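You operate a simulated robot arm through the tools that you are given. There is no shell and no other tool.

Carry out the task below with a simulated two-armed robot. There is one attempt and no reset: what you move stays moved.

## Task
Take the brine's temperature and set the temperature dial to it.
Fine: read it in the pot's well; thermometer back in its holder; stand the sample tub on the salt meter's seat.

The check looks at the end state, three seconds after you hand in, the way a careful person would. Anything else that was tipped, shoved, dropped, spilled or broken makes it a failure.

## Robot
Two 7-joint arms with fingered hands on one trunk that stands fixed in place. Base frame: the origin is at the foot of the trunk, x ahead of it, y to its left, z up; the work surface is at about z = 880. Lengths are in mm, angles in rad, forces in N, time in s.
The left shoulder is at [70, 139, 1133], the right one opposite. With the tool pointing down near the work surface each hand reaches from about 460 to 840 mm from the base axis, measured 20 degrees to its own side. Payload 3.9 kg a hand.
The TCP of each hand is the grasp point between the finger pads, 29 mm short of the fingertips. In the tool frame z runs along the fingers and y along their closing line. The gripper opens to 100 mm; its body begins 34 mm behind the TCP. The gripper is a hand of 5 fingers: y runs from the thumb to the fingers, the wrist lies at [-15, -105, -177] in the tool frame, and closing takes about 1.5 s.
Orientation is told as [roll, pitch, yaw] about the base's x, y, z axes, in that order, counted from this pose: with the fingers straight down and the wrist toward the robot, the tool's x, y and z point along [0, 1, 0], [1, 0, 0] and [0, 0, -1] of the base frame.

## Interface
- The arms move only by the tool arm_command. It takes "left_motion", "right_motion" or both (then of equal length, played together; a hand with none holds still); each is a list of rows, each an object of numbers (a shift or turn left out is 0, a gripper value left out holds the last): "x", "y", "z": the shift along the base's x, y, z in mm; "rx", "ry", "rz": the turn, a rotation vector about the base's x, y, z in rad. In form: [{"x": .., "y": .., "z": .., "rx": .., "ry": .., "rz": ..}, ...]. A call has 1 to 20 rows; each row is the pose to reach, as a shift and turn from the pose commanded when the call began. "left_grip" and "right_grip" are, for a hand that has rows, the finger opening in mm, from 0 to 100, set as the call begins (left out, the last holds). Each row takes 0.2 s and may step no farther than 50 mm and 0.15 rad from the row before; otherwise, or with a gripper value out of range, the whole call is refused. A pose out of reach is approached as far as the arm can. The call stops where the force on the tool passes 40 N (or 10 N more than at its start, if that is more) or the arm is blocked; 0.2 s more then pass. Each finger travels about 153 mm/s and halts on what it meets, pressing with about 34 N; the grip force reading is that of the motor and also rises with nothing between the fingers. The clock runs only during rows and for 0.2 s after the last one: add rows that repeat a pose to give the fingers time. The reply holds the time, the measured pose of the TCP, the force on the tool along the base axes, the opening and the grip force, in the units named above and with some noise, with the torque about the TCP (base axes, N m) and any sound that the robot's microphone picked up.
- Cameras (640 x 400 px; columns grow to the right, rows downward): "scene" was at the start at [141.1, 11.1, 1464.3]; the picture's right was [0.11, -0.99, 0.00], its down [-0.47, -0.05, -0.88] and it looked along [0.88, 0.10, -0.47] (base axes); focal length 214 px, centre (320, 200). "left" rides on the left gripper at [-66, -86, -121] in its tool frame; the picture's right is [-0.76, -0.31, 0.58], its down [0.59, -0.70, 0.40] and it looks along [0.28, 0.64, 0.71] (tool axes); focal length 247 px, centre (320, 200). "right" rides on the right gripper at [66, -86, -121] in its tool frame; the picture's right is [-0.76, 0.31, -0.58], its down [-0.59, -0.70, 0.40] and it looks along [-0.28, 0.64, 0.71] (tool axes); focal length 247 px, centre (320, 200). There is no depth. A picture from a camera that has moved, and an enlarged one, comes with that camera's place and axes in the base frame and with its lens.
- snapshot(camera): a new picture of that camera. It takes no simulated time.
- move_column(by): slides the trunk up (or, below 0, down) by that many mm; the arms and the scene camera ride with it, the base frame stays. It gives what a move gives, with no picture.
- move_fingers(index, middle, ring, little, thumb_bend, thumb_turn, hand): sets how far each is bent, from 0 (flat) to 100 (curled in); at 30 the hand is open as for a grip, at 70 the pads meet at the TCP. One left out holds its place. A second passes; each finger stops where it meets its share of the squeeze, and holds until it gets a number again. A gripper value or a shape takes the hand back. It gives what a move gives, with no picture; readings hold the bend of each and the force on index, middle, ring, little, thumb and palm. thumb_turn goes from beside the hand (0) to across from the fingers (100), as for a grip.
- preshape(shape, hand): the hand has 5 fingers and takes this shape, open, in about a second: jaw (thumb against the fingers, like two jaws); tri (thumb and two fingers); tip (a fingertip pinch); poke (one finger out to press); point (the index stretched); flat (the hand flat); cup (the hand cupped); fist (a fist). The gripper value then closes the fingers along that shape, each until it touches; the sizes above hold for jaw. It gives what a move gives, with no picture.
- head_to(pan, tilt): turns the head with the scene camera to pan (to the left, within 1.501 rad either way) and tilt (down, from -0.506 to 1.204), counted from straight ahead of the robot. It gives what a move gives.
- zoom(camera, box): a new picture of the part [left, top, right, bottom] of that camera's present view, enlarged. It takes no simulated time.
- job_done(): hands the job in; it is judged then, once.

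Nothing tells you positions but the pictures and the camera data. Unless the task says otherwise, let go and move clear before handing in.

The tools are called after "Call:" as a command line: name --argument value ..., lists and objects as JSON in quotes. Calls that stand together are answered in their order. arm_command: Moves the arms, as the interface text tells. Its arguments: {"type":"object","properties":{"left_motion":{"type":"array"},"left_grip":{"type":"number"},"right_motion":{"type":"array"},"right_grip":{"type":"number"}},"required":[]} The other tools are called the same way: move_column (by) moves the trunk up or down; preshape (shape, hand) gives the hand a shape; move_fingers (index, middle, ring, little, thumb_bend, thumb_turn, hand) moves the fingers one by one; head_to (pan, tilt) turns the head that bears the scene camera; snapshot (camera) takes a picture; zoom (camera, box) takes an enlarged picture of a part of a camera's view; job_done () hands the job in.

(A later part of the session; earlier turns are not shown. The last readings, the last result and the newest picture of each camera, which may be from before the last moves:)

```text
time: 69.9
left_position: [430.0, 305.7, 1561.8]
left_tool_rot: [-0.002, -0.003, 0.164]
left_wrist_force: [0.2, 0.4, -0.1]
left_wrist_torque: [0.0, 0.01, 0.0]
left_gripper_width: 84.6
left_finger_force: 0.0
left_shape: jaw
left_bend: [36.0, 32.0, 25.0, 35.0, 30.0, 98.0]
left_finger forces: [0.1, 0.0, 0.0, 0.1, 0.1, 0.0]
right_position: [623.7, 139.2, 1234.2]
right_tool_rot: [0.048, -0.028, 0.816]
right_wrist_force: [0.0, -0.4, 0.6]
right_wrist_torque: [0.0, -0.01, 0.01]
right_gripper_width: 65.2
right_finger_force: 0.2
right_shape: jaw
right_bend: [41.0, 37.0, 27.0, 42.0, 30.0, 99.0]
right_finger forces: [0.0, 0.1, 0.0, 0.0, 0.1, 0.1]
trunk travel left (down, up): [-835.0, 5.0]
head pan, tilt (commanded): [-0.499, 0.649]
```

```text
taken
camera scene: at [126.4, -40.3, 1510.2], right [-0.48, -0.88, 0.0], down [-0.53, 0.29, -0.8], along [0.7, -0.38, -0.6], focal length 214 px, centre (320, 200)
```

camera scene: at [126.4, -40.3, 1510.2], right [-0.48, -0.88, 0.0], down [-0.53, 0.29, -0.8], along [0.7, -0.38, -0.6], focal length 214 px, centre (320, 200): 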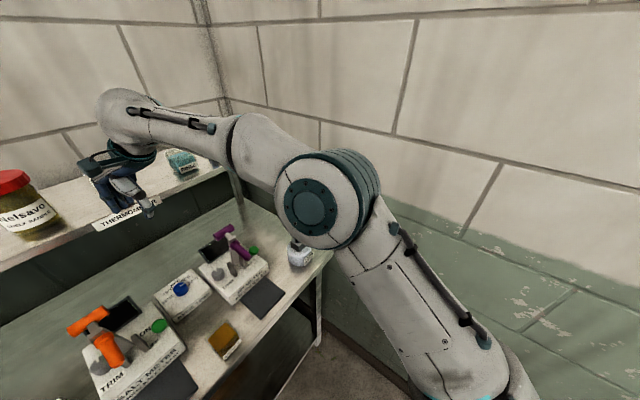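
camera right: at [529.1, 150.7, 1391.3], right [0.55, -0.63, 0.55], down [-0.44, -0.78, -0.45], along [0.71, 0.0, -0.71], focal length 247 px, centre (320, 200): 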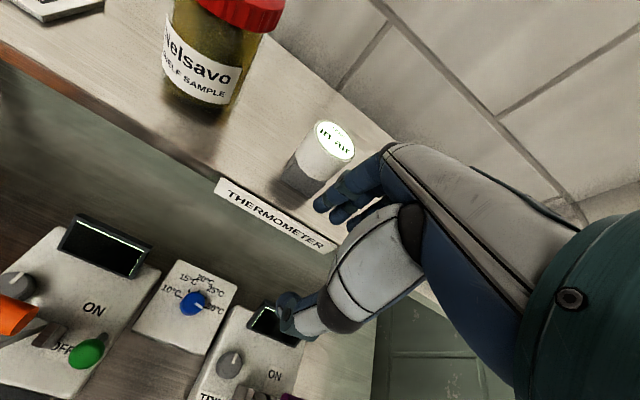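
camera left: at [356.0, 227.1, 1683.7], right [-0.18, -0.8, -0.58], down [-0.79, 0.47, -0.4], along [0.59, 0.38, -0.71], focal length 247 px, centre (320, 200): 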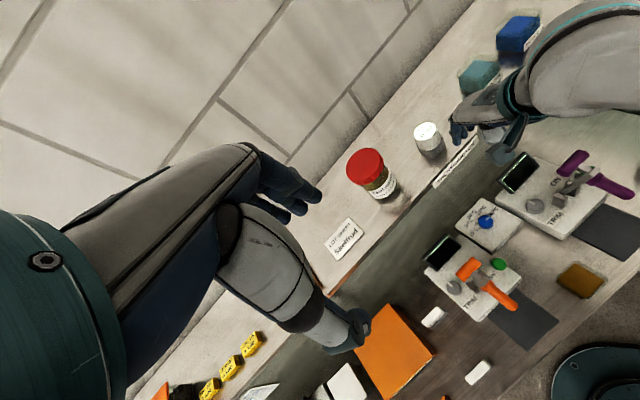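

Turning the hand toward the forearm's direction freed the arm. I'll level it, add the small tilt and descend to a mid hover.

Call:
arm_command --right_motion '[{"rx": -0.045, "ry": 0.026, "z": -14, "x": -1, "y": 3}, {"rx": -0.09, "ry": 0.052, "z": -28, "x": -2, "y": 6}, {"rx": -0.135, "ry": 0.078, "z": -42, "x": -3, "y": 9}, {"rx": -0.18, "ry": 0.104, "z": -56, "x": -4.2, "y": 13.3}, {"rx": -0.18, "ry": 0.104, "z": -75, "x": -4.2, "y": 13.3}, {"rx": -0.18, "ry": 0.104, "z": -95, "x": -4.2, "y": 13.3}, {"rx": -0.18, "ry": 0.104, "z": -114, "x": -4.2, "y": 13.3}, {"rx": -0.18, "ry": 0.104, "z": -114, "x": -4.2, "y": 13.3}]'

Call:
snapshot --camera "scene"

Call:
snapshot --camera "right"

Call:
snapshot --camera "left"

```text
time: 70.5
left_position: [427.7, 304.5, 1562.6]
left_tool_rot: [0.0, -0.001, 0.164]
left_wrist_force: [0.3, -0.1, -0.2]
left_wrist_torque: [0.02, 0.03, -0.02]
left_gripper_width: 84.9
left_finger_force: 0.1
left_shape: jaw
left_bend: [36.0, 32.0, 25.0, 35.0, 30.0, 98.0]
left_finger forces: [0.0, 0.1, 0.0, 0.0, 0.0, 0.0]
right_position: [623.5, 145.4, 1227.5]
right_tool_rot: [0.016, 0.027, 0.804]
right_wrist_force: [-6.3, 0.5, 19.1]
right_wrist_torque: [0.14, -0.79, 0.08]
right_gripper_width: 64.7
right_finger_force: 0.1
right_shape: jaw
right_bend: [41.0, 38.0, 27.0, 42.0, 30.0, 99.0]
right_finger forces: [0.0, 1.5, 18.6, 0.1, 0.0, 0.0]
trunk travel left (down, up): [-835.0, 5.0]
head pan, tilt (commanded): [-0.499, 0.649]
stopped in row 3 (right hand): the force on the tool passed its limit at 46 N (the readings are from after the stop); the commanded pose is now the measured one
```

```text
taken
camera scene: at [124.2, -40.7, 1510.4], right [-0.48, -0.88, 0.0], down [-0.53, 0.29, -0.8], along [0.7, -0.38, -0.6], focal length 214 px, centre (320, 200)
```

scene: 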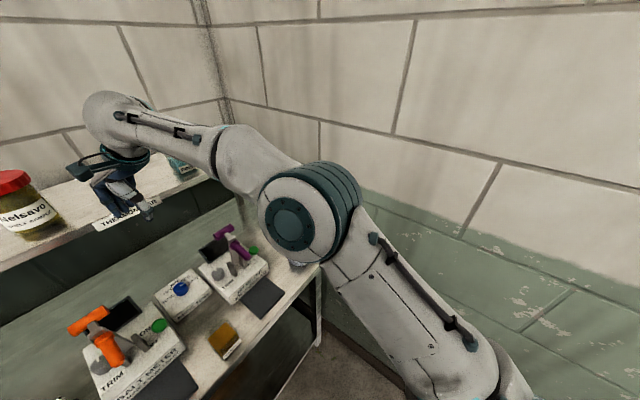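

```text
taken
camera right: at [522.3, 128.1, 1351.4], right [0.78, -0.3, 0.55], down [-0.08, -0.92, -0.39], along [0.63, 0.26, -0.74], focal length 247 px, centre (320, 200)
```

right: 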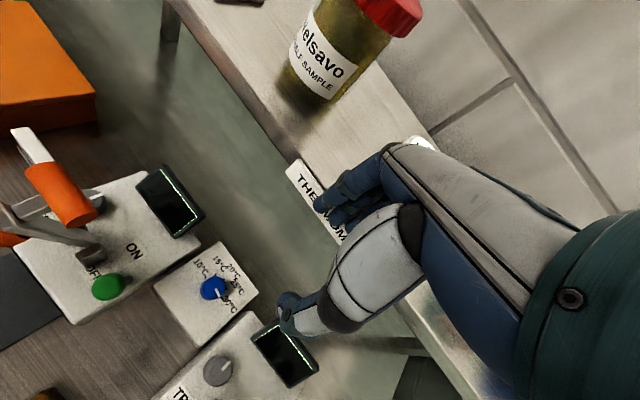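

```text
taken
camera left: at [353.1, 227.1, 1684.2], right [-0.18, -0.8, -0.58], down [-0.79, 0.47, -0.4], along [0.59, 0.38, -0.71], focal length 247 px, centre (320, 200)
```

left: 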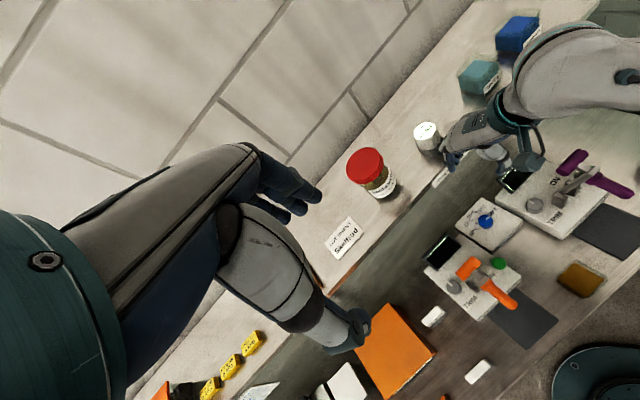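

The ring finger touched the top of the shelf edge, which overhangs closer than I'd estimated at about (667, 165). I'll back straight up, pull away toward the robot and come down in front of the shelf instead.

Call:
arm_command --right_motion '[{"z": 8}, {"z": 18}, {"z": 30}, {"z": 35, "x": -10, "y": -4}, {"z": 35, "x": -25, "y": -10}, {"z": 35, "x": -40, "y": -16}, {"z": 35, "x": -55, "y": -22}, {"z": 35, "x": -70, "y": -28}, {"z": 35, "x": -70, "y": -28}]'

Call:
snapshot --camera "right"

Call:
zoom --camera "left" --box '[380, 80, 540, 240]'

Call:
head_to --pan 0.15 --tilt 0.6

Call:
snapshot --camera "scene"

```text
time: 72.5
left_position: [430.8, 306.1, 1562.4]
left_tool_rot: [-0.003, 0.0, 0.163]
left_wrist_force: [-0.1, -0.6, -0.6]
left_wrist_torque: [0.02, -0.02, -0.01]
left_gripper_width: 85.0
left_finger_force: 0.1
left_shape: jaw
left_bend: [36.0, 32.0, 25.0, 35.0, 30.0, 98.0]
left_finger forces: [0.0, 0.0, 0.0, 0.1, 0.1, 0.0]
right_position: [556.5, 115.8, 1255.2]
right_tool_rot: [0.02, 0.04, 0.804]
right_wrist_force: [-0.1, -0.1, -0.3]
right_wrist_torque: [0.0, -0.02, 0.02]
right_gripper_width: 64.8
right_finger_force: 0.1
right_shape: jaw
right_bend: [41.0, 37.0, 27.0, 42.0, 30.0, 99.0]
right_finger forces: [0.1, 0.1, 0.0, 0.0, 0.0, 0.1]
trunk travel left (down, up): [-835.0, 5.0]
head pan, tilt (commanded): [-0.499, 0.649]
```

```text
taken
camera right: at [455.1, 100.4, 1381.1], right [0.78, -0.29, 0.55], down [-0.08, -0.92, -0.38], along [0.62, 0.26, -0.74], focal length 247 px, centre (320, 200)
```

right: 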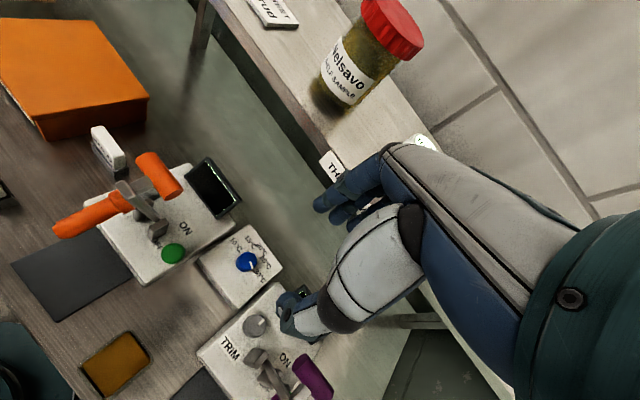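

```text
2.50 times, centred on (460, 160) of left
camera zoom: at [356.3, 227.8, 1683.5], right [-0.18, -0.8, -0.58], down [-0.79, 0.46, -0.4], along [0.59, 0.38, -0.71], focal length 617 px, centre (-30, 300)
```

zoom: 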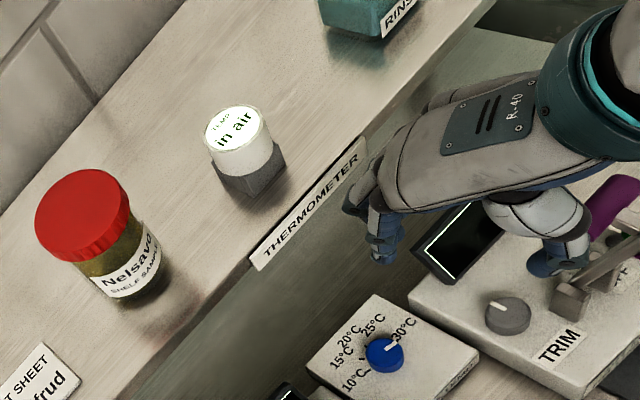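

```text
time: 73.6
left_position: [430.2, 304.4, 1561.8]
left_tool_rot: [-0.002, -0.002, 0.165]
left_wrist_force: [-0.1, 0.1, -0.8]
left_wrist_torque: [-0.02, 0.04, -0.01]
left_gripper_width: 84.9
left_finger_force: 0.1
left_shape: jaw
left_bend: [36.0, 32.0, 25.0, 35.0, 30.0, 98.0]
left_finger forces: [0.1, 0.0, 0.0, 0.0, 0.1, 0.1]
right_position: [556.8, 115.3, 1254.6]
right_tool_rot: [0.019, 0.038, 0.807]
right_wrist_force: [-0.5, 0.2, 0.6]
right_wrist_torque: [-0.02, -0.01, 0.0]
right_gripper_width: 64.8
right_finger_force: 0.1
right_shape: jaw
right_bend: [41.0, 37.0, 27.0, 42.0, 30.0, 99.0]
right_finger forces: [0.0, 0.0, 0.0, 0.0, 0.0, 0.0]
trunk travel left (down, up): [-835.0, 5.0]
head pan, tilt (commanded): [0.15, 0.6]
```

```text
taken
camera scene: at [137.8, 14.0, 1514.5], right [0.15, -0.99, 0.0], down [-0.56, -0.08, -0.83], along [0.82, 0.12, -0.56], focal length 214 px, centre (320, 200)
```

scene: 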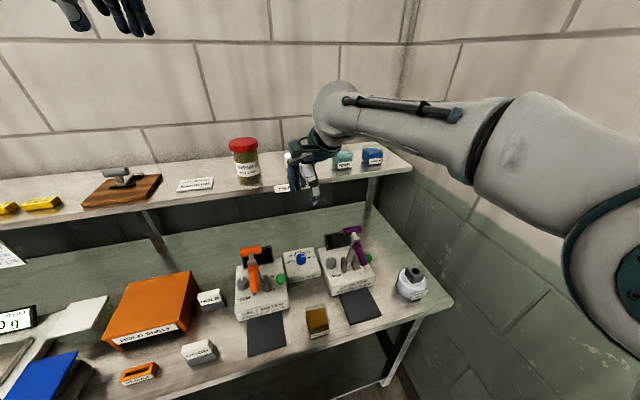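

Nothing on the shelf was disturbed. I'll descend in front of the shelf, between the two levers, with the small tilt.

Call:
arm_command --right_motion '[{"rx": -0.028, "ry": 0.02, "x": -2, "z": -20}, {"rx": -0.056, "ry": 0.04, "x": -4, "z": -40}, {"rx": -0.084, "ry": 0.06, "x": -6, "z": -60}, {"rx": -0.112, "ry": 0.08, "x": -8, "z": -80}, {"rx": -0.112, "ry": 0.08, "x": -8, "z": -100}, {"rx": -0.112, "ry": 0.08, "x": -8, "z": -120}, {"rx": -0.112, "ry": 0.08, "x": -8, "z": -135}, {"rx": -0.112, "ry": 0.08, "x": -8, "z": -135}]'

Call:
snapshot --camera "scene"

Call:
snapshot --camera "right"

Call:
snapshot --camera "left"

```text
time: 75.4
left_position: [429.3, 305.6, 1561.5]
left_tool_rot: [-0.001, -0.001, 0.164]
left_wrist_force: [0.8, -1.0, 0.6]
left_wrist_torque: [0.01, 0.0, 0.02]
left_gripper_width: 84.8
left_finger_force: 0.1
left_shape: jaw
left_bend: [36.0, 32.0, 25.0, 35.0, 30.0, 98.0]
left_finger forces: [0.1, 0.1, 0.1, 0.1, 0.0, 0.0]
right_position: [547.6, 115.4, 1120.6]
right_tool_rot: [-0.002, 0.177, 0.804]
right_wrist_force: [-0.2, 0.6, -0.5]
right_wrist_torque: [0.0, 0.0, 0.0]
right_gripper_width: 64.8
right_finger_force: 0.1
right_shape: jaw
right_bend: [41.0, 37.0, 27.0, 42.0, 30.0, 99.0]
right_finger forces: [0.0, 0.0, 0.0, 0.1, 0.0, 0.1]
trunk travel left (down, up): [-835.0, 5.0]
head pan, tilt (commanded): [0.15, 0.6]
```

```text
taken
camera scene: at [137.7, 14.1, 1514.5], right [0.15, -0.99, 0.0], down [-0.56, -0.08, -0.83], along [0.82, 0.12, -0.56], focal length 214 px, centre (320, 200)
```

scene: 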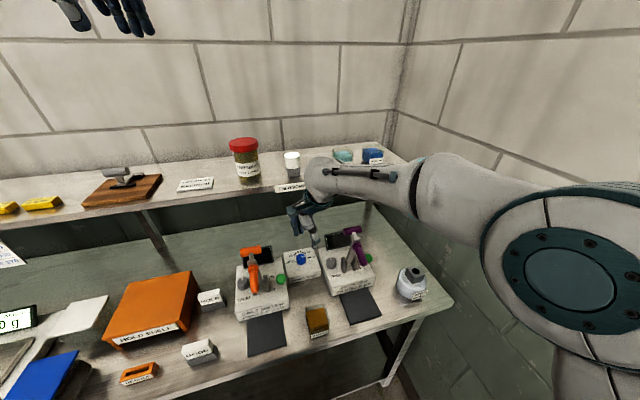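

```text
taken
camera right: at [457.7, 115.4, 1255.1], right [0.82, -0.23, 0.52], down [-0.1, -0.96, -0.27], along [0.56, 0.17, -0.81], focal length 247 px, centre (320, 200)
```

right: 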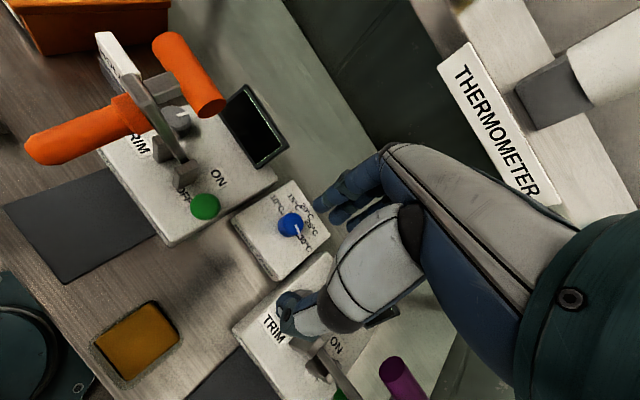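

```text
taken
camera left: at [355.7, 227.4, 1683.7], right [-0.18, -0.8, -0.58], down [-0.79, 0.47, -0.4], along [0.59, 0.38, -0.71], focal length 247 px, centre (320, 200)
```

left: 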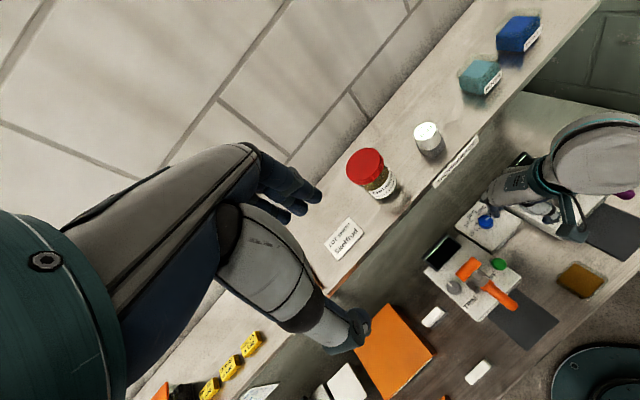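

Call:
arm_command --right_motion '[{"rz": -0.1}, {"rz": -0.2}, {"rz": -0.3}, {"rz": -0.4}, {"rz": -0.5}, {"rz": -0.6}, {"rz": -0.7}, {"rz": -0.8}, {"rz": -0.8}]'

Call:
snapshot --camera "scene"

Call:
snapshot --camera "right"

```text
time: 77.6
left_position: [429.4, 304.4, 1564.0]
left_tool_rot: [0.0, -0.002, 0.165]
left_wrist_force: [-0.3, -0.6, -0.3]
left_wrist_torque: [0.01, 0.01, -0.02]
left_gripper_width: 84.9
left_finger_force: 0.0
left_shape: jaw
left_bend: [36.0, 32.0, 25.0, 35.0, 30.0, 98.0]
left_finger forces: [0.0, 0.0, 0.1, 0.0, 0.0, 0.0]
right_position: [561.3, 100.1, 1146.8]
right_tool_rot: [0.072, 0.171, -0.025]
right_wrist_force: [-0.2, 0.0, -0.8]
right_wrist_torque: [0.02, 0.03, -0.02]
right_gripper_width: 65.2
right_finger_force: 0.1
right_shape: jaw
right_bend: [41.0, 37.0, 27.0, 42.0, 30.0, 99.0]
right_finger forces: [0.0, 0.0, 0.0, 0.0, 0.0, 0.0]
trunk travel left (down, up): [-835.0, 5.0]
head pan, tilt (commanded): [0.15, 0.6]
stopped in row 9 (right hand): the arm was blocked; the commanded pose is now the measured one
```

```text
taken
camera scene: at [137.9, 14.0, 1514.5], right [0.15, -0.99, 0.0], down [-0.56, -0.08, -0.83], along [0.82, 0.12, -0.56], focal length 214 px, centre (320, 200)
```

scene: 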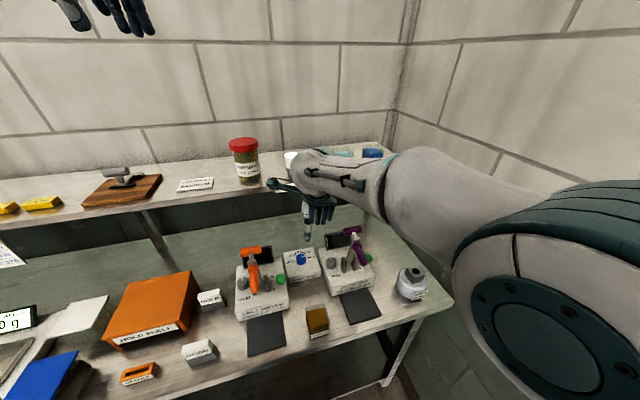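

```text
taken
camera right: at [500.8, 156.4, 1285.3], right [0.37, -0.81, 0.46], down [-0.78, -0.54, -0.31], along [0.5, -0.24, -0.83], focal length 247 px, centre (320, 200)
```

right: 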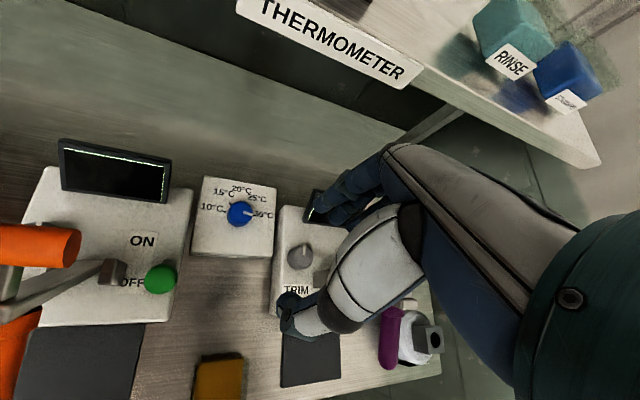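

Call:
zoom --camera "right" --box '[180, 170, 292, 260]'

```text
4.44 times, centred on (236, 215) of right
camera zoom: at [500.8, 156.4, 1285.3], right [0.37, -0.81, 0.46], down [-0.78, -0.54, -0.31], along [0.5, -0.24, -0.83], focal length 1098 px, centre (693, 133)
```

zoom: 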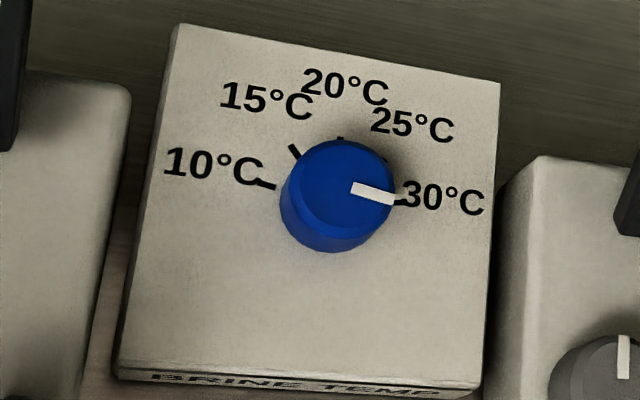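

Call:
arm_command --right_motion '[{"rx": -0.01, "rz": 0.07, "x": -2, "y": 2, "z": -4}, {"rx": -0.02, "rz": 0.14, "x": -4, "y": 4, "z": -8}, {"rx": -0.035, "rz": 0.21, "x": -7, "y": 7, "z": -13}, {"rx": -0.05, "rz": 0.28, "x": -10, "y": 11, "z": -19}, {"rx": -0.065, "rz": 0.35, "x": -13.7, "y": 15.3, "z": -26}, {"rx": -0.065, "rz": 0.4, "x": -13.7, "y": 15.3, "z": -26}, {"rx": -0.065, "rz": 0.4, "x": -13.7, "y": 15.3, "z": -26}]'

```text
time: 79.2
left_position: [428.9, 304.4, 1562.1]
left_tool_rot: [-0.001, -0.002, 0.164]
left_wrist_force: [-0.3, -0.1, 0.8]
left_wrist_torque: [0.02, -0.01, 0.0]
left_gripper_width: 84.9
left_finger_force: 0.1
left_shape: jaw
left_bend: [36.0, 32.0, 25.0, 35.0, 30.0, 98.0]
left_finger forces: [0.0, 0.1, 0.0, 0.0, 0.0, 0.0]
right_position: [546.7, 116.4, 1117.3]
right_tool_rot: [0.003, 0.187, 0.366]
right_wrist_force: [-0.8, 0.5, 0.1]
right_wrist_torque: [-0.01, -0.02, -0.02]
right_gripper_width: 65.1
right_finger_force: 0.0
right_shape: jaw
right_bend: [41.0, 37.0, 27.0, 42.0, 30.0, 99.0]
right_finger forces: [0.0, 0.1, 0.0, 0.1, 0.0, 0.1]
trunk travel left (down, up): [-835.0, 5.0]
head pan, tilt (commanded): [0.15, 0.6]
```

Call:
arm_command --right_motion '[{"rz": 0.12}, {"rz": 0.24}, {"rz": 0.36}, {"rz": 0.48}, {"rz": 0.6}, {"rz": 0.72}, {"rz": 0.84}, {"rz": 0.96}, {"rz": 1.08}, {"rz": 1.2}, {"rz": 1.3}, {"rz": 1.3}]'

Call:
snapshot --camera "scene"

Call:
snapshot --camera "left"

```text
time: 81.8
left_position: [430.5, 305.4, 1562.5]
left_tool_rot: [-0.002, -0.001, 0.164]
left_wrist_force: [0.1, -0.1, 0.9]
left_wrist_torque: [-0.01, -0.01, -0.01]
left_gripper_width: 85.0
left_finger_force: 0.0
left_shape: jaw
left_bend: [36.0, 32.0, 25.0, 35.0, 30.0, 98.0]
left_finger forces: [0.1, 0.0, 0.0, 0.0, 0.0, 0.0]
right_position: [546.0, 116.4, 1117.9]
right_tool_rot: [0.002, 0.186, 1.666]
right_wrist_force: [0.1, 0.6, 0.9]
right_wrist_torque: [0.0, 0.01, -0.01]
right_gripper_width: 64.8
right_finger_force: 0.0
right_shape: jaw
right_bend: [41.0, 37.0, 27.0, 42.0, 30.0, 99.0]
right_finger forces: [0.0, 0.0, 0.0, 0.1, 0.0, 0.0]
trunk travel left (down, up): [-835.0, 5.0]
head pan, tilt (commanded): [0.15, 0.6]
```

```text
taken
camera scene: at [137.7, 14.1, 1514.5], right [0.15, -0.99, 0.0], down [-0.56, -0.08, -0.83], along [0.82, 0.12, -0.56], focal length 214 px, centre (320, 200)
```

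scene: 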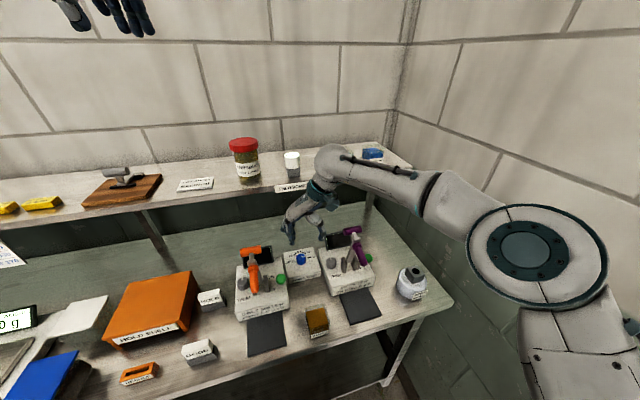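

```text
taken
camera left: at [355.7, 227.4, 1683.7], right [-0.18, -0.8, -0.58], down [-0.79, 0.47, -0.4], along [0.59, 0.38, -0.71], focal length 247 px, centre (320, 200)
```

left: 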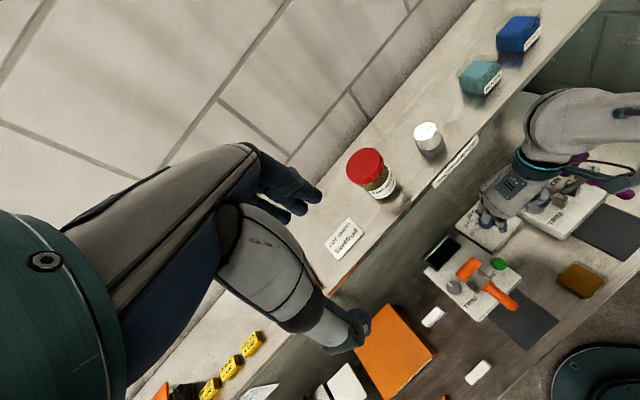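

The usable hand yaw for the right arm is about 0.35 to 1.2, so I'll turn the knob in several strokes. I'll go back to yaw 0.4, descend, and then slide under the shelf edge toward the dial.

Call:
arm_command --right_motion '[{"rz": -0.14}, {"rz": -0.28}, {"rz": -0.42}, {"rz": -0.56}, {"rz": -0.7}, {"rz": -0.84}, {"rz": -0.98}, {"rz": -1.12}, {"rz": -1.26}, {"rz": -1.26, "z": -20}, {"rz": -1.26, "z": -40}, {"rz": -1.26, "z": -60}, {"rz": -1.26, "z": -80}, {"rz": -1.26, "z": -100}, {"rz": -1.26, "z": -116}, {"rz": -1.26, "z": -116}]'

Call:
snapshot --camera "scene"

Call:
snapshot --camera "right"

Call:
zoom --camera "left" --box '[400, 100, 640, 280]'

```text
time: 85.4
left_position: [430.0, 305.0, 1560.7]
left_tool_rot: [0.0, -0.001, 0.165]
left_wrist_force: [-0.1, 0.9, -0.1]
left_wrist_torque: [-0.03, -0.01, 0.0]
left_gripper_width: 85.0
left_finger_force: 0.1
left_shape: jaw
left_bend: [36.0, 32.0, 25.0, 35.0, 30.0, 98.0]
left_finger forces: [0.1, 0.0, 0.0, 0.1, 0.0, 0.1]
right_position: [568.7, 101.2, 1030.6]
right_tool_rot: [0.081, 0.149, 0.356]
right_wrist_force: [1.2, 1.0, -0.1]
right_wrist_torque: [-0.01, 0.01, 0.01]
right_gripper_width: 65.1
right_finger_force: 0.1
right_shape: jaw
right_bend: [41.0, 37.0, 27.0, 42.0, 30.0, 99.0]
right_finger forces: [0.1, 0.0, 0.0, 0.1, 0.0, 0.0]
trunk travel left (down, up): [-835.0, 5.0]
head pan, tilt (commanded): [0.15, 0.6]
stopped in row 16 (right hand): the arm was blocked; the commanded pose is now the measured one
```

```text
taken
camera scene: at [137.9, 14.1, 1514.5], right [0.15, -0.99, 0.0], down [-0.56, -0.08, -0.83], along [0.82, 0.12, -0.56], focal length 214 px, centre (320, 200)
```

scene: 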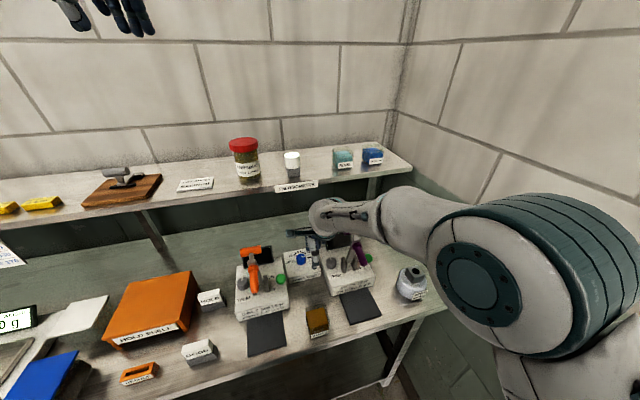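

```text
taken
camera right: at [487.0, 129.1, 1168.4], right [0.63, -0.62, 0.46], down [-0.52, -0.78, -0.34], along [0.57, -0.03, -0.82], focal length 247 px, centre (320, 200)
```

right: 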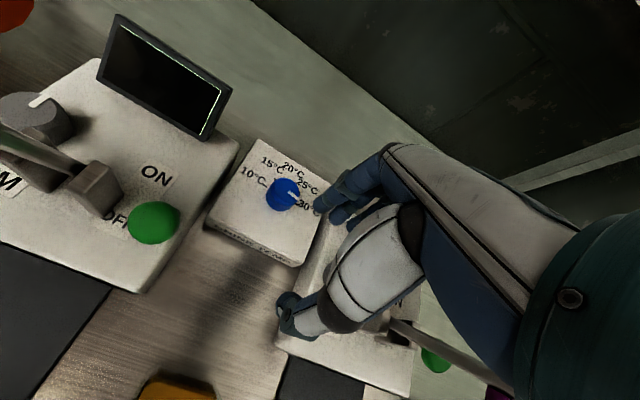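

```text
2.22 times, centred on (520, 190) of left
camera zoom: at [355.7, 227.2, 1683.7], right [-0.18, -0.8, -0.58], down [-0.79, 0.47, -0.4], along [0.59, 0.38, -0.71], focal length 549 px, centre (-124, 222)
```

zoom: 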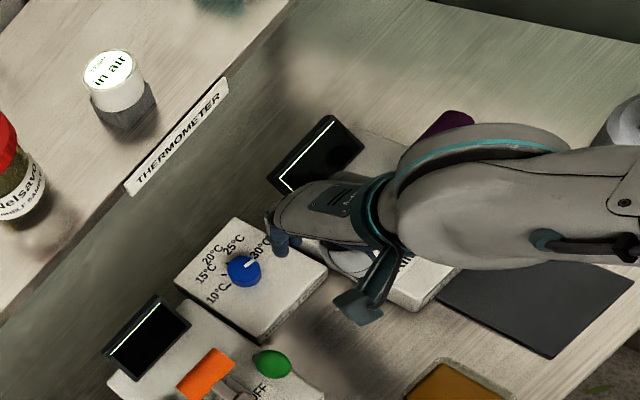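

Call:
arm_command --right_motion '[{"rx": -0.02, "rz": 0.09, "x": -2, "y": 4}, {"rx": -0.04, "rz": 0.18, "x": -4, "y": 8}, {"rx": -0.06, "rz": 0.27, "x": -6, "y": 12}, {"rx": -0.08, "rz": 0.36, "x": -8, "y": 17}, {"rx": -0.085, "rz": 0.44, "x": -8, "y": 17}, {"rx": -0.085, "rz": 0.44, "x": -8, "y": 17}]'

```text
time: 86.8
left_position: [430.6, 305.8, 1562.1]
left_tool_rot: [-0.001, -0.001, 0.162]
left_wrist_force: [-0.5, -0.4, 0.2]
left_wrist_torque: [0.01, 0.01, 0.0]
left_gripper_width: 84.9
left_finger_force: 0.1
left_shape: jaw
left_bend: [36.0, 32.0, 25.0, 35.0, 30.0, 98.0]
left_finger forces: [0.0, 0.0, 0.0, 0.1, 0.1, 0.1]
right_position: [558.6, 119.1, 1030.2]
right_tool_rot: [0.003, 0.196, 0.786]
right_wrist_force: [-0.3, -0.6, 0.4]
right_wrist_torque: [0.02, -0.03, 0.03]
right_gripper_width: 65.0
right_finger_force: 0.1
right_shape: jaw
right_bend: [41.0, 37.0, 27.0, 42.0, 30.0, 99.0]
right_finger forces: [0.0, 0.1, 0.1, 0.1, 0.1, 0.0]
trunk travel left (down, up): [-835.0, 5.0]
head pan, tilt (commanded): [0.15, 0.6]
```

Call:
arm_command --right_motion '[{"x": 15, "y": 8, "z": -5}, {"x": 30, "y": 16, "z": -12}, {"x": 45, "y": 24, "z": -20}, {"x": 61, "y": 33.4, "z": -30}, {"x": 61, "y": 33.4, "z": -30}]'

Call:
snapshot --camera "right"

Call:
snapshot --camera "scene"

Call:
zoom --camera "left" --box '[400, 100, 640, 280]'

```text
time: 88.0
left_position: [429.9, 305.9, 1562.9]
left_tool_rot: [-0.001, 0.0, 0.163]
left_wrist_force: [-0.4, 0.0, -0.2]
left_wrist_torque: [-0.01, -0.05, -0.02]
left_gripper_width: 85.0
left_finger_force: 0.0
left_shape: jaw
left_bend: [36.0, 32.0, 25.0, 35.0, 30.0, 98.0]
left_finger forces: [0.0, 0.0, 0.1, 0.0, 0.0, 0.0]
right_position: [619.5, 154.1, 999.8]
right_tool_rot: [0.003, 0.193, 0.786]
right_wrist_force: [-0.2, 0.6, 0.1]
right_wrist_torque: [-0.02, -0.01, -0.03]
right_gripper_width: 65.0
right_finger_force: 0.0
right_shape: jaw
right_bend: [41.0, 37.0, 27.0, 42.0, 30.0, 99.0]
right_finger forces: [0.0, 0.0, 0.0, 0.0, 0.1, 0.1]
trunk travel left (down, up): [-835.0, 5.0]
head pan, tilt (commanded): [0.15, 0.6]
```

```text
taken
camera right: at [530.4, 155.0, 1136.0], right [0.83, -0.24, 0.5], down [-0.13, -0.96, -0.26], along [0.55, 0.15, -0.82], focal length 247 px, centre (320, 200)
```

right: 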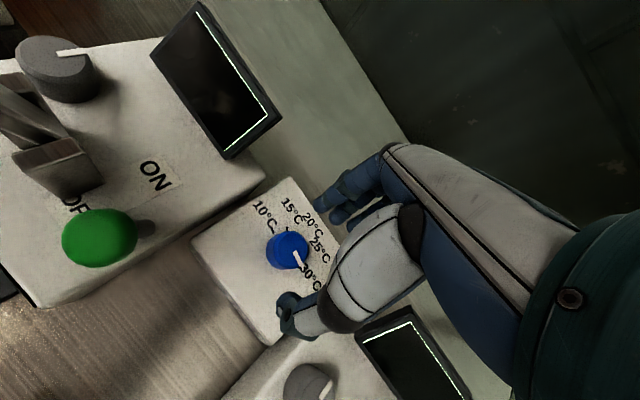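

```text
taken
camera scene: at [137.3, 14.0, 1514.6], right [0.15, -0.99, 0.0], down [-0.56, -0.08, -0.83], along [0.82, 0.12, -0.56], focal length 214 px, centre (320, 200)
```

scene: 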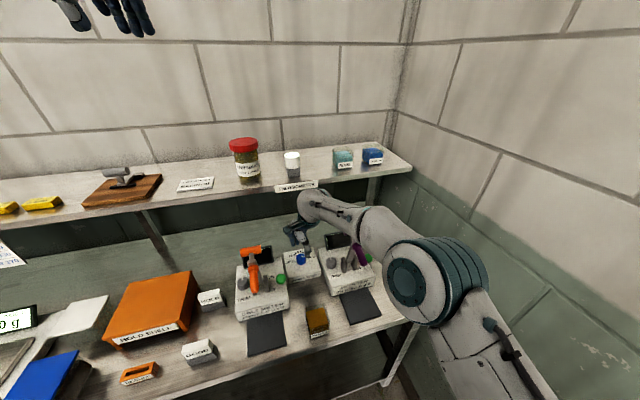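

```text
2.22 times, centred on (520, 190) of left
camera zoom: at [355.2, 227.2, 1683.9], right [-0.18, -0.8, -0.58], down [-0.79, 0.47, -0.4], along [0.59, 0.38, -0.71], focal length 549 px, centre (-124, 222)
```

zoom: 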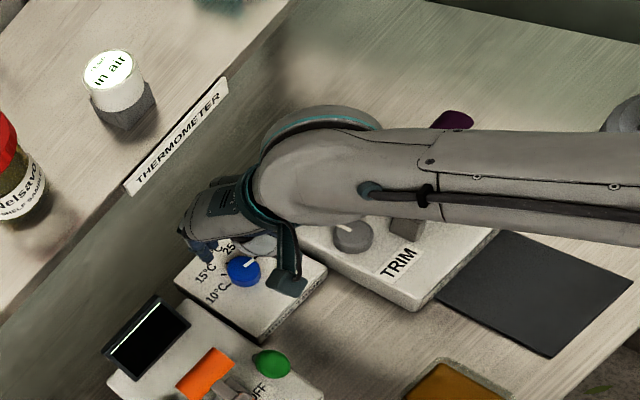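

Call:
zoom --camera "right" --box '[230, 190, 350, 290]'

Call:
zoom --camera "scene" --box '[270, 200, 350, 280]'

```text
4.00 times, centred on (290, 240) of right
camera zoom: at [530.4, 155.0, 1136.0], right [0.83, -0.24, 0.5], down [-0.13, -0.96, -0.26], along [0.55, 0.15, -0.82], focal length 988 px, centre (440, 40)
```

zoom: 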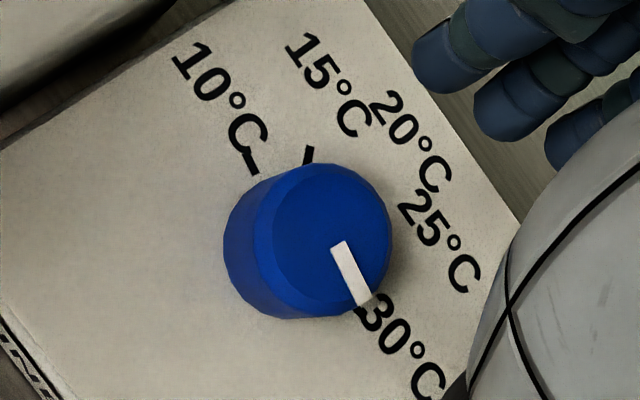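

```text
5.00 times, centred on (310, 240) of scene
camera zoom: at [137.3, 14.0, 1514.6], right [0.15, -0.99, 0.0], down [-0.56, -0.08, -0.83], along [0.82, 0.12, -0.56], focal length 1072 px, centre (370, 0)
```

zoom: 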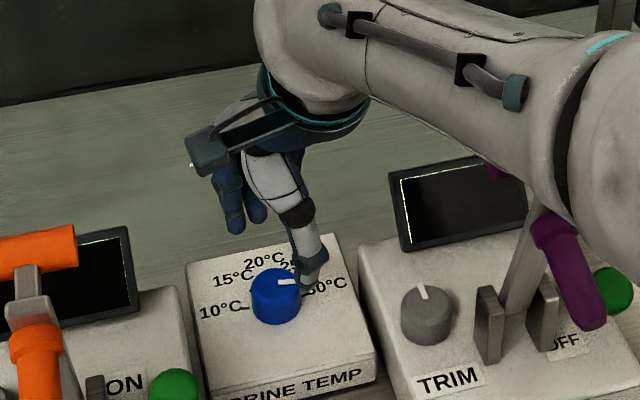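

The hand is over the knob and the forearm runs beside the purple lever with clearance. I'll turn to the start yaw of about 0.52, fine-centre on the knob and check.

Call:
arm_command --right_motion '[{"rz": -0.09, "x": 0.4, "y": -0.6}, {"rz": -0.18, "x": 0.8, "y": -1.3}, {"rz": -0.27, "x": 0.8, "y": -1.3}, {"rz": -0.27, "x": 0.8, "y": -1.3, "z": -10}, {"rz": -0.27, "x": 0.8, "y": -1.3, "z": -20}, {"rz": -0.27, "x": 0.8, "y": -1.3, "z": -20}]'

Call:
zoom --camera "right" --box '[220, 190, 380, 310]'

Call:
zoom --camera "scene" --box '[270, 200, 350, 280]'

Call:
zoom --camera "left" --box '[440, 140, 560, 260]'

```text
time: 89.4
left_position: [429.6, 304.7, 1562.6]
left_tool_rot: [0.001, -0.001, 0.165]
left_wrist_force: [0.2, 0.2, -0.6]
left_wrist_torque: [-0.01, -0.01, -0.02]
left_gripper_width: 84.8
left_finger_force: 0.1
left_shape: jaw
left_bend: [36.0, 32.0, 25.0, 35.0, 30.0, 98.0]
left_finger forces: [0.0, 0.0, 0.0, 0.0, 0.1, 0.0]
right_position: [619.4, 152.4, 980.1]
right_tool_rot: [0.004, 0.197, 0.517]
right_wrist_force: [0.9, 0.1, -0.1]
right_wrist_torque: [0.0, -0.01, -0.01]
right_gripper_width: 64.6
right_finger_force: 0.1
right_shape: jaw
right_bend: [41.0, 37.0, 27.0, 42.0, 30.0, 99.0]
right_finger forces: [0.0, 0.0, 0.1, 0.1, 0.1, 0.0]
trunk travel left (down, up): [-835.0, 5.0]
head pan, tilt (commanded): [0.15, 0.6]
```

```text
3.33 times, centred on (300, 250) of right
camera zoom: at [535.6, 177.5, 1115.5], right [0.73, -0.46, 0.5], down [-0.38, -0.89, -0.26], along [0.57, 0.0, -0.82], focal length 823 px, centre (387, 33)
```

zoom: 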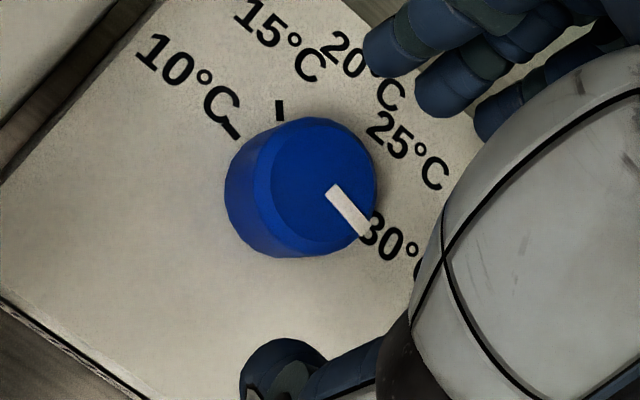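

```text
5.00 times, centred on (310, 240) of scene
camera zoom: at [137.7, 14.2, 1514.5], right [0.15, -0.99, 0.0], down [-0.56, -0.08, -0.83], along [0.82, 0.12, -0.56], focal length 1072 px, centre (370, 0)
```

zoom: 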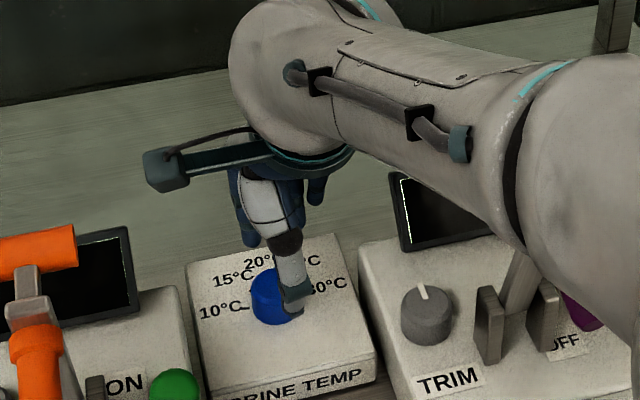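

```text
3.33 times, centred on (500, 200) of left
camera zoom: at [355.7, 227.4, 1683.7], right [-0.18, -0.8, -0.58], down [-0.79, 0.47, -0.4], along [0.59, 0.38, -0.71], focal length 823 px, centre (-280, 200)
```

zoom: 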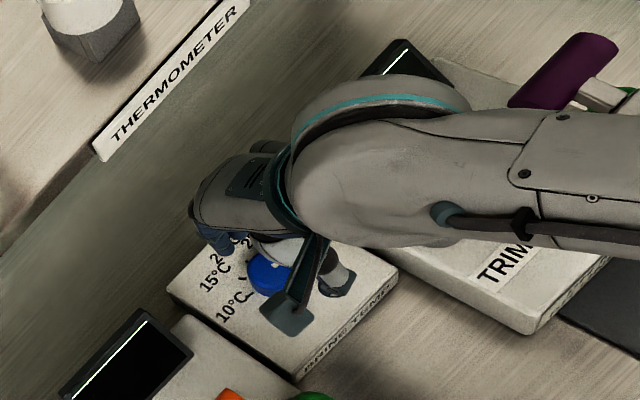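

Call:
arm_command --right_motion '[{"x": 0.5, "y": 1.3, "z": -6}, {"x": 0.5, "y": 1.3, "z": -12}, {"x": 0.5, "y": 1.3, "z": -18}, {"x": 0.5, "y": 1.3, "z": -23}, {"x": 0.5, "y": 1.3, "z": -26}, {"x": 0.5, "y": 1.3, "z": -26}]'

Call:
zoom --camera "right" --box '[220, 190, 380, 310]'

Call:
zoom --camera "scene" --box '[270, 220, 350, 290]'

Call:
zoom --camera "left" --box '[440, 140, 560, 260]'

```text
time: 90.8
left_position: [431.3, 304.6, 1562.5]
left_tool_rot: [-0.002, -0.002, 0.164]
left_wrist_force: [-0.2, 2.1, -0.2]
left_wrist_torque: [-0.01, -0.02, -0.04]
left_gripper_width: 84.8
left_finger_force: 0.0
left_shape: jaw
left_bend: [36.0, 32.0, 25.0, 35.0, 30.0, 98.0]
left_finger forces: [0.1, 0.1, 0.0, 0.0, 0.1, 0.0]
right_position: [620.6, 152.0, 952.5]
right_tool_rot: [0.004, 0.194, 0.517]
right_wrist_force: [0.3, -0.1, 0.5]
right_wrist_torque: [0.0, 0.02, -0.01]
right_gripper_width: 64.8
right_finger_force: 0.0
right_shape: jaw
right_bend: [41.0, 37.0, 27.0, 42.0, 30.0, 99.0]
right_finger forces: [0.0, 0.0, 0.0, 0.0, 0.0, 0.0]
trunk travel left (down, up): [-835.0, 5.0]
head pan, tilt (commanded): [0.15, 0.6]
```

```text
3.33 times, centred on (300, 250) of right
camera zoom: at [536.9, 178.2, 1089.6], right [0.73, -0.46, 0.5], down [-0.38, -0.89, -0.26], along [0.57, 0.0, -0.82], focal length 823 px, centre (387, 33)
```

zoom: 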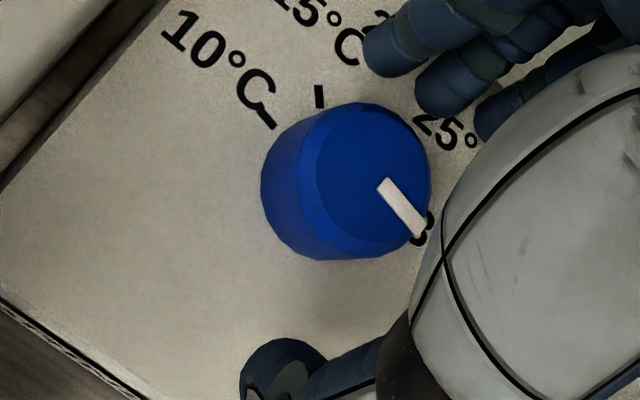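

```text
5.71 times, centred on (310, 255) of scene
camera zoom: at [137.8, 14.2, 1514.5], right [0.15, -0.99, 0.0], down [-0.56, -0.08, -0.83], along [0.82, 0.12, -0.56], focal length 1226 px, centre (377, -114)
```

zoom: 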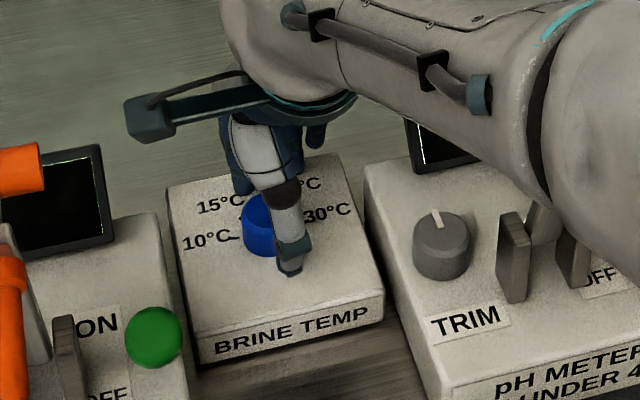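

```text
3.33 times, centred on (500, 200) of left
camera zoom: at [355.8, 227.5, 1683.7], right [-0.18, -0.8, -0.58], down [-0.79, 0.47, -0.4], along [0.59, 0.38, -0.71], focal length 823 px, centre (-280, 200)
```

zoom: 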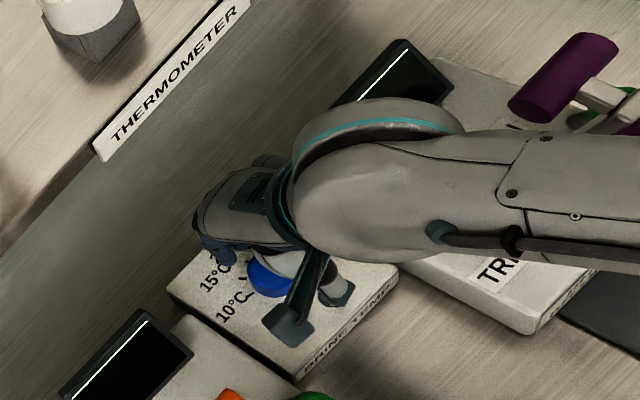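

The thumb and fingers straddle the knob. I'll close on it gently.

Call:
arm_command --right_motion '[{"z": 0}, {"z": 0}, {"z": 0}, {"z": 0}, {"z": 0}, {"z": 0}]' --right_grip 15

Call:
zoom --camera "right" --box '[220, 190, 380, 310]'

Call:
zoom --camera "scene" --box '[270, 220, 350, 290]'

```text
time: 92.2
left_position: [430.1, 306.3, 1561.6]
left_tool_rot: [-0.002, 0.0, 0.163]
left_wrist_force: [0.6, 0.5, -1.1]
left_wrist_torque: [-0.02, 0.0, 0.0]
left_gripper_width: 84.7
left_finger_force: 0.1
left_shape: jaw
left_bend: [36.0, 32.0, 25.0, 35.0, 30.0, 98.0]
left_finger forces: [0.0, 0.1, 0.0, 0.0, 0.0, 0.0]
right_position: [621.2, 153.4, 953.9]
right_tool_rot: [0.003, 0.194, 0.514]
right_wrist_force: [8.6, 5.2, 9.7]
right_wrist_torque: [0.18, -0.25, 0.02]
right_gripper_width: 18.6
right_finger_force: 33.9
right_shape: jaw
right_bend: [55.0, 53.0, 72.0, 62.0, 73.0, 100.0]
right_finger forces: [23.4, 14.2, 0.0, 0.1, 26.8, 0.1]
trunk travel left (down, up): [-835.0, 5.0]
head pan, tilt (commanded): [0.15, 0.6]
```

```text
3.33 times, centred on (300, 250) of right
camera zoom: at [537.6, 178.9, 1090.2], right [0.73, -0.46, 0.5], down [-0.38, -0.89, -0.26], along [0.57, 0.0, -0.82], focal length 823 px, centre (387, 33)
```

zoom: 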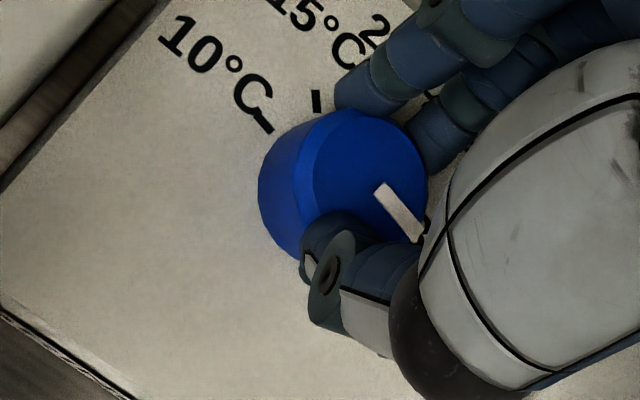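

```text
5.71 times, centred on (310, 255) of scene
camera zoom: at [138.2, 15.0, 1514.5], right [0.15, -0.99, 0.0], down [-0.56, -0.09, -0.82], along [0.82, 0.12, -0.57], focal length 1226 px, centre (377, -114)
```

zoom: 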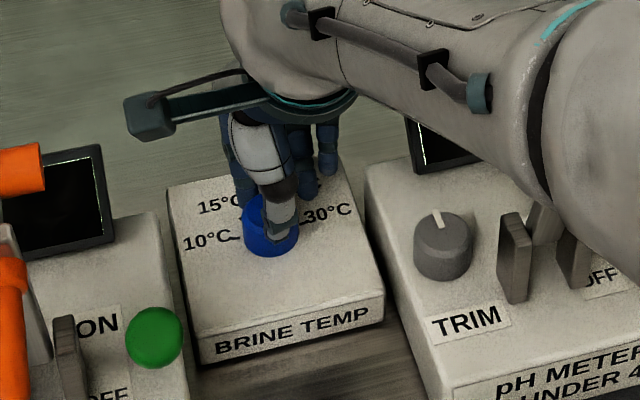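

The thumb curled over the knob's top edge because of the tilt. I'll open, reduce the tilt, and grip a little lower.

Call:
arm_command --right_motion '[{"z": 0}, {"z": 0}, {"z": 0}, {"z": 0}, {"z": 2, "rx": 0.035, "ry": -0.06}, {"z": 2, "rx": 0.069, "ry": -0.122}, {"z": -1, "rx": 0.069, "ry": -0.122}, {"z": -4, "rx": 0.069, "ry": -0.122}, {"z": -4, "rx": 0.069, "ry": -0.122}]' --right_grip 62

Call:
zoom --camera "right" --box '[220, 190, 380, 310]'

Call:
zoom --camera "scene" --box '[270, 220, 350, 290]'

Call:
zoom --camera "left" --box '[440, 140, 560, 260]'

```text
time: 94.2
left_position: [429.3, 305.0, 1560.7]
left_tool_rot: [-0.002, -0.002, 0.164]
left_wrist_force: [0.6, -0.3, -0.7]
left_wrist_torque: [0.04, -0.03, -0.02]
left_gripper_width: 84.9
left_finger_force: 0.1
left_shape: jaw
left_bend: [36.0, 32.0, 25.0, 35.0, 30.0, 98.0]
left_finger forces: [0.0, 0.1, 0.0, 0.1, 0.1, 0.0]
right_position: [620.9, 151.5, 949.9]
right_tool_rot: [0.006, 0.053, 0.514]
right_wrist_force: [-0.5, -0.3, -1.3]
right_wrist_torque: [-0.01, -0.02, -0.02]
right_gripper_width: 61.8
right_finger_force: 0.0
right_shape: jaw
right_bend: [40.0, 38.0, 73.0, 44.0, 30.0, 100.0]
right_finger forces: [0.0, 0.1, 0.0, 0.0, 0.0, 0.1]
trunk travel left (down, up): [-835.0, 5.0]
head pan, tilt (commanded): [0.15, 0.6]
```

```text
3.33 times, centred on (300, 250) of right
camera zoom: at [521.2, 168.7, 1076.5], right [0.67, -0.49, 0.56], down [-0.34, -0.87, -0.36], along [0.66, 0.05, -0.75], focal length 823 px, centre (387, 33)
```

zoom: 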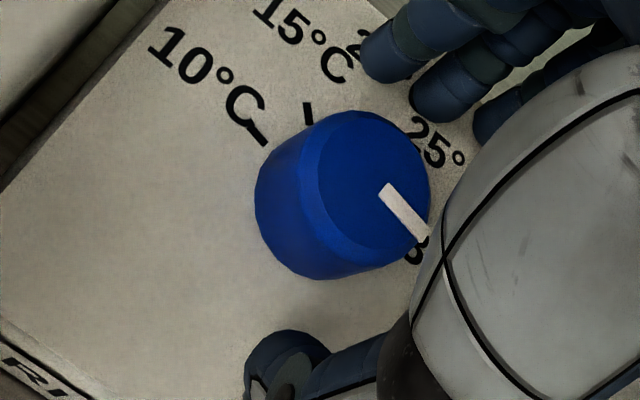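

```text
5.71 times, centred on (310, 255) of scene
camera zoom: at [137.8, 14.1, 1514.5], right [0.15, -0.99, 0.0], down [-0.56, -0.08, -0.83], along [0.82, 0.12, -0.56], focal length 1226 px, centre (377, -114)
```

zoom: 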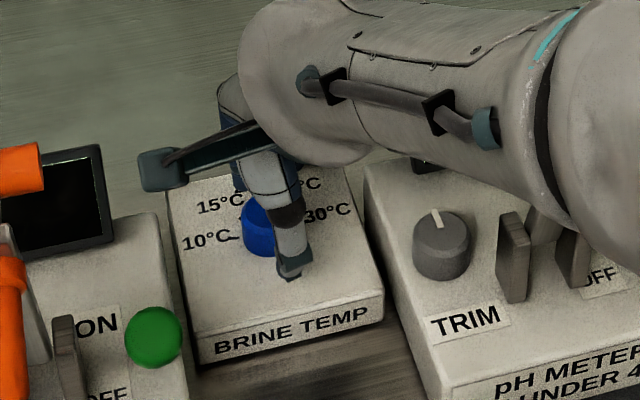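

```text
3.33 times, centred on (500, 200) of left
camera zoom: at [355.8, 227.3, 1683.7], right [-0.18, -0.8, -0.58], down [-0.79, 0.47, -0.4], along [0.59, 0.38, -0.71], focal length 823 px, centre (-280, 200)
```

zoom: 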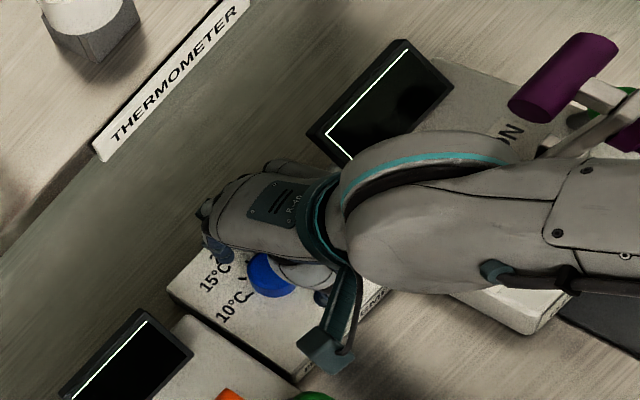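

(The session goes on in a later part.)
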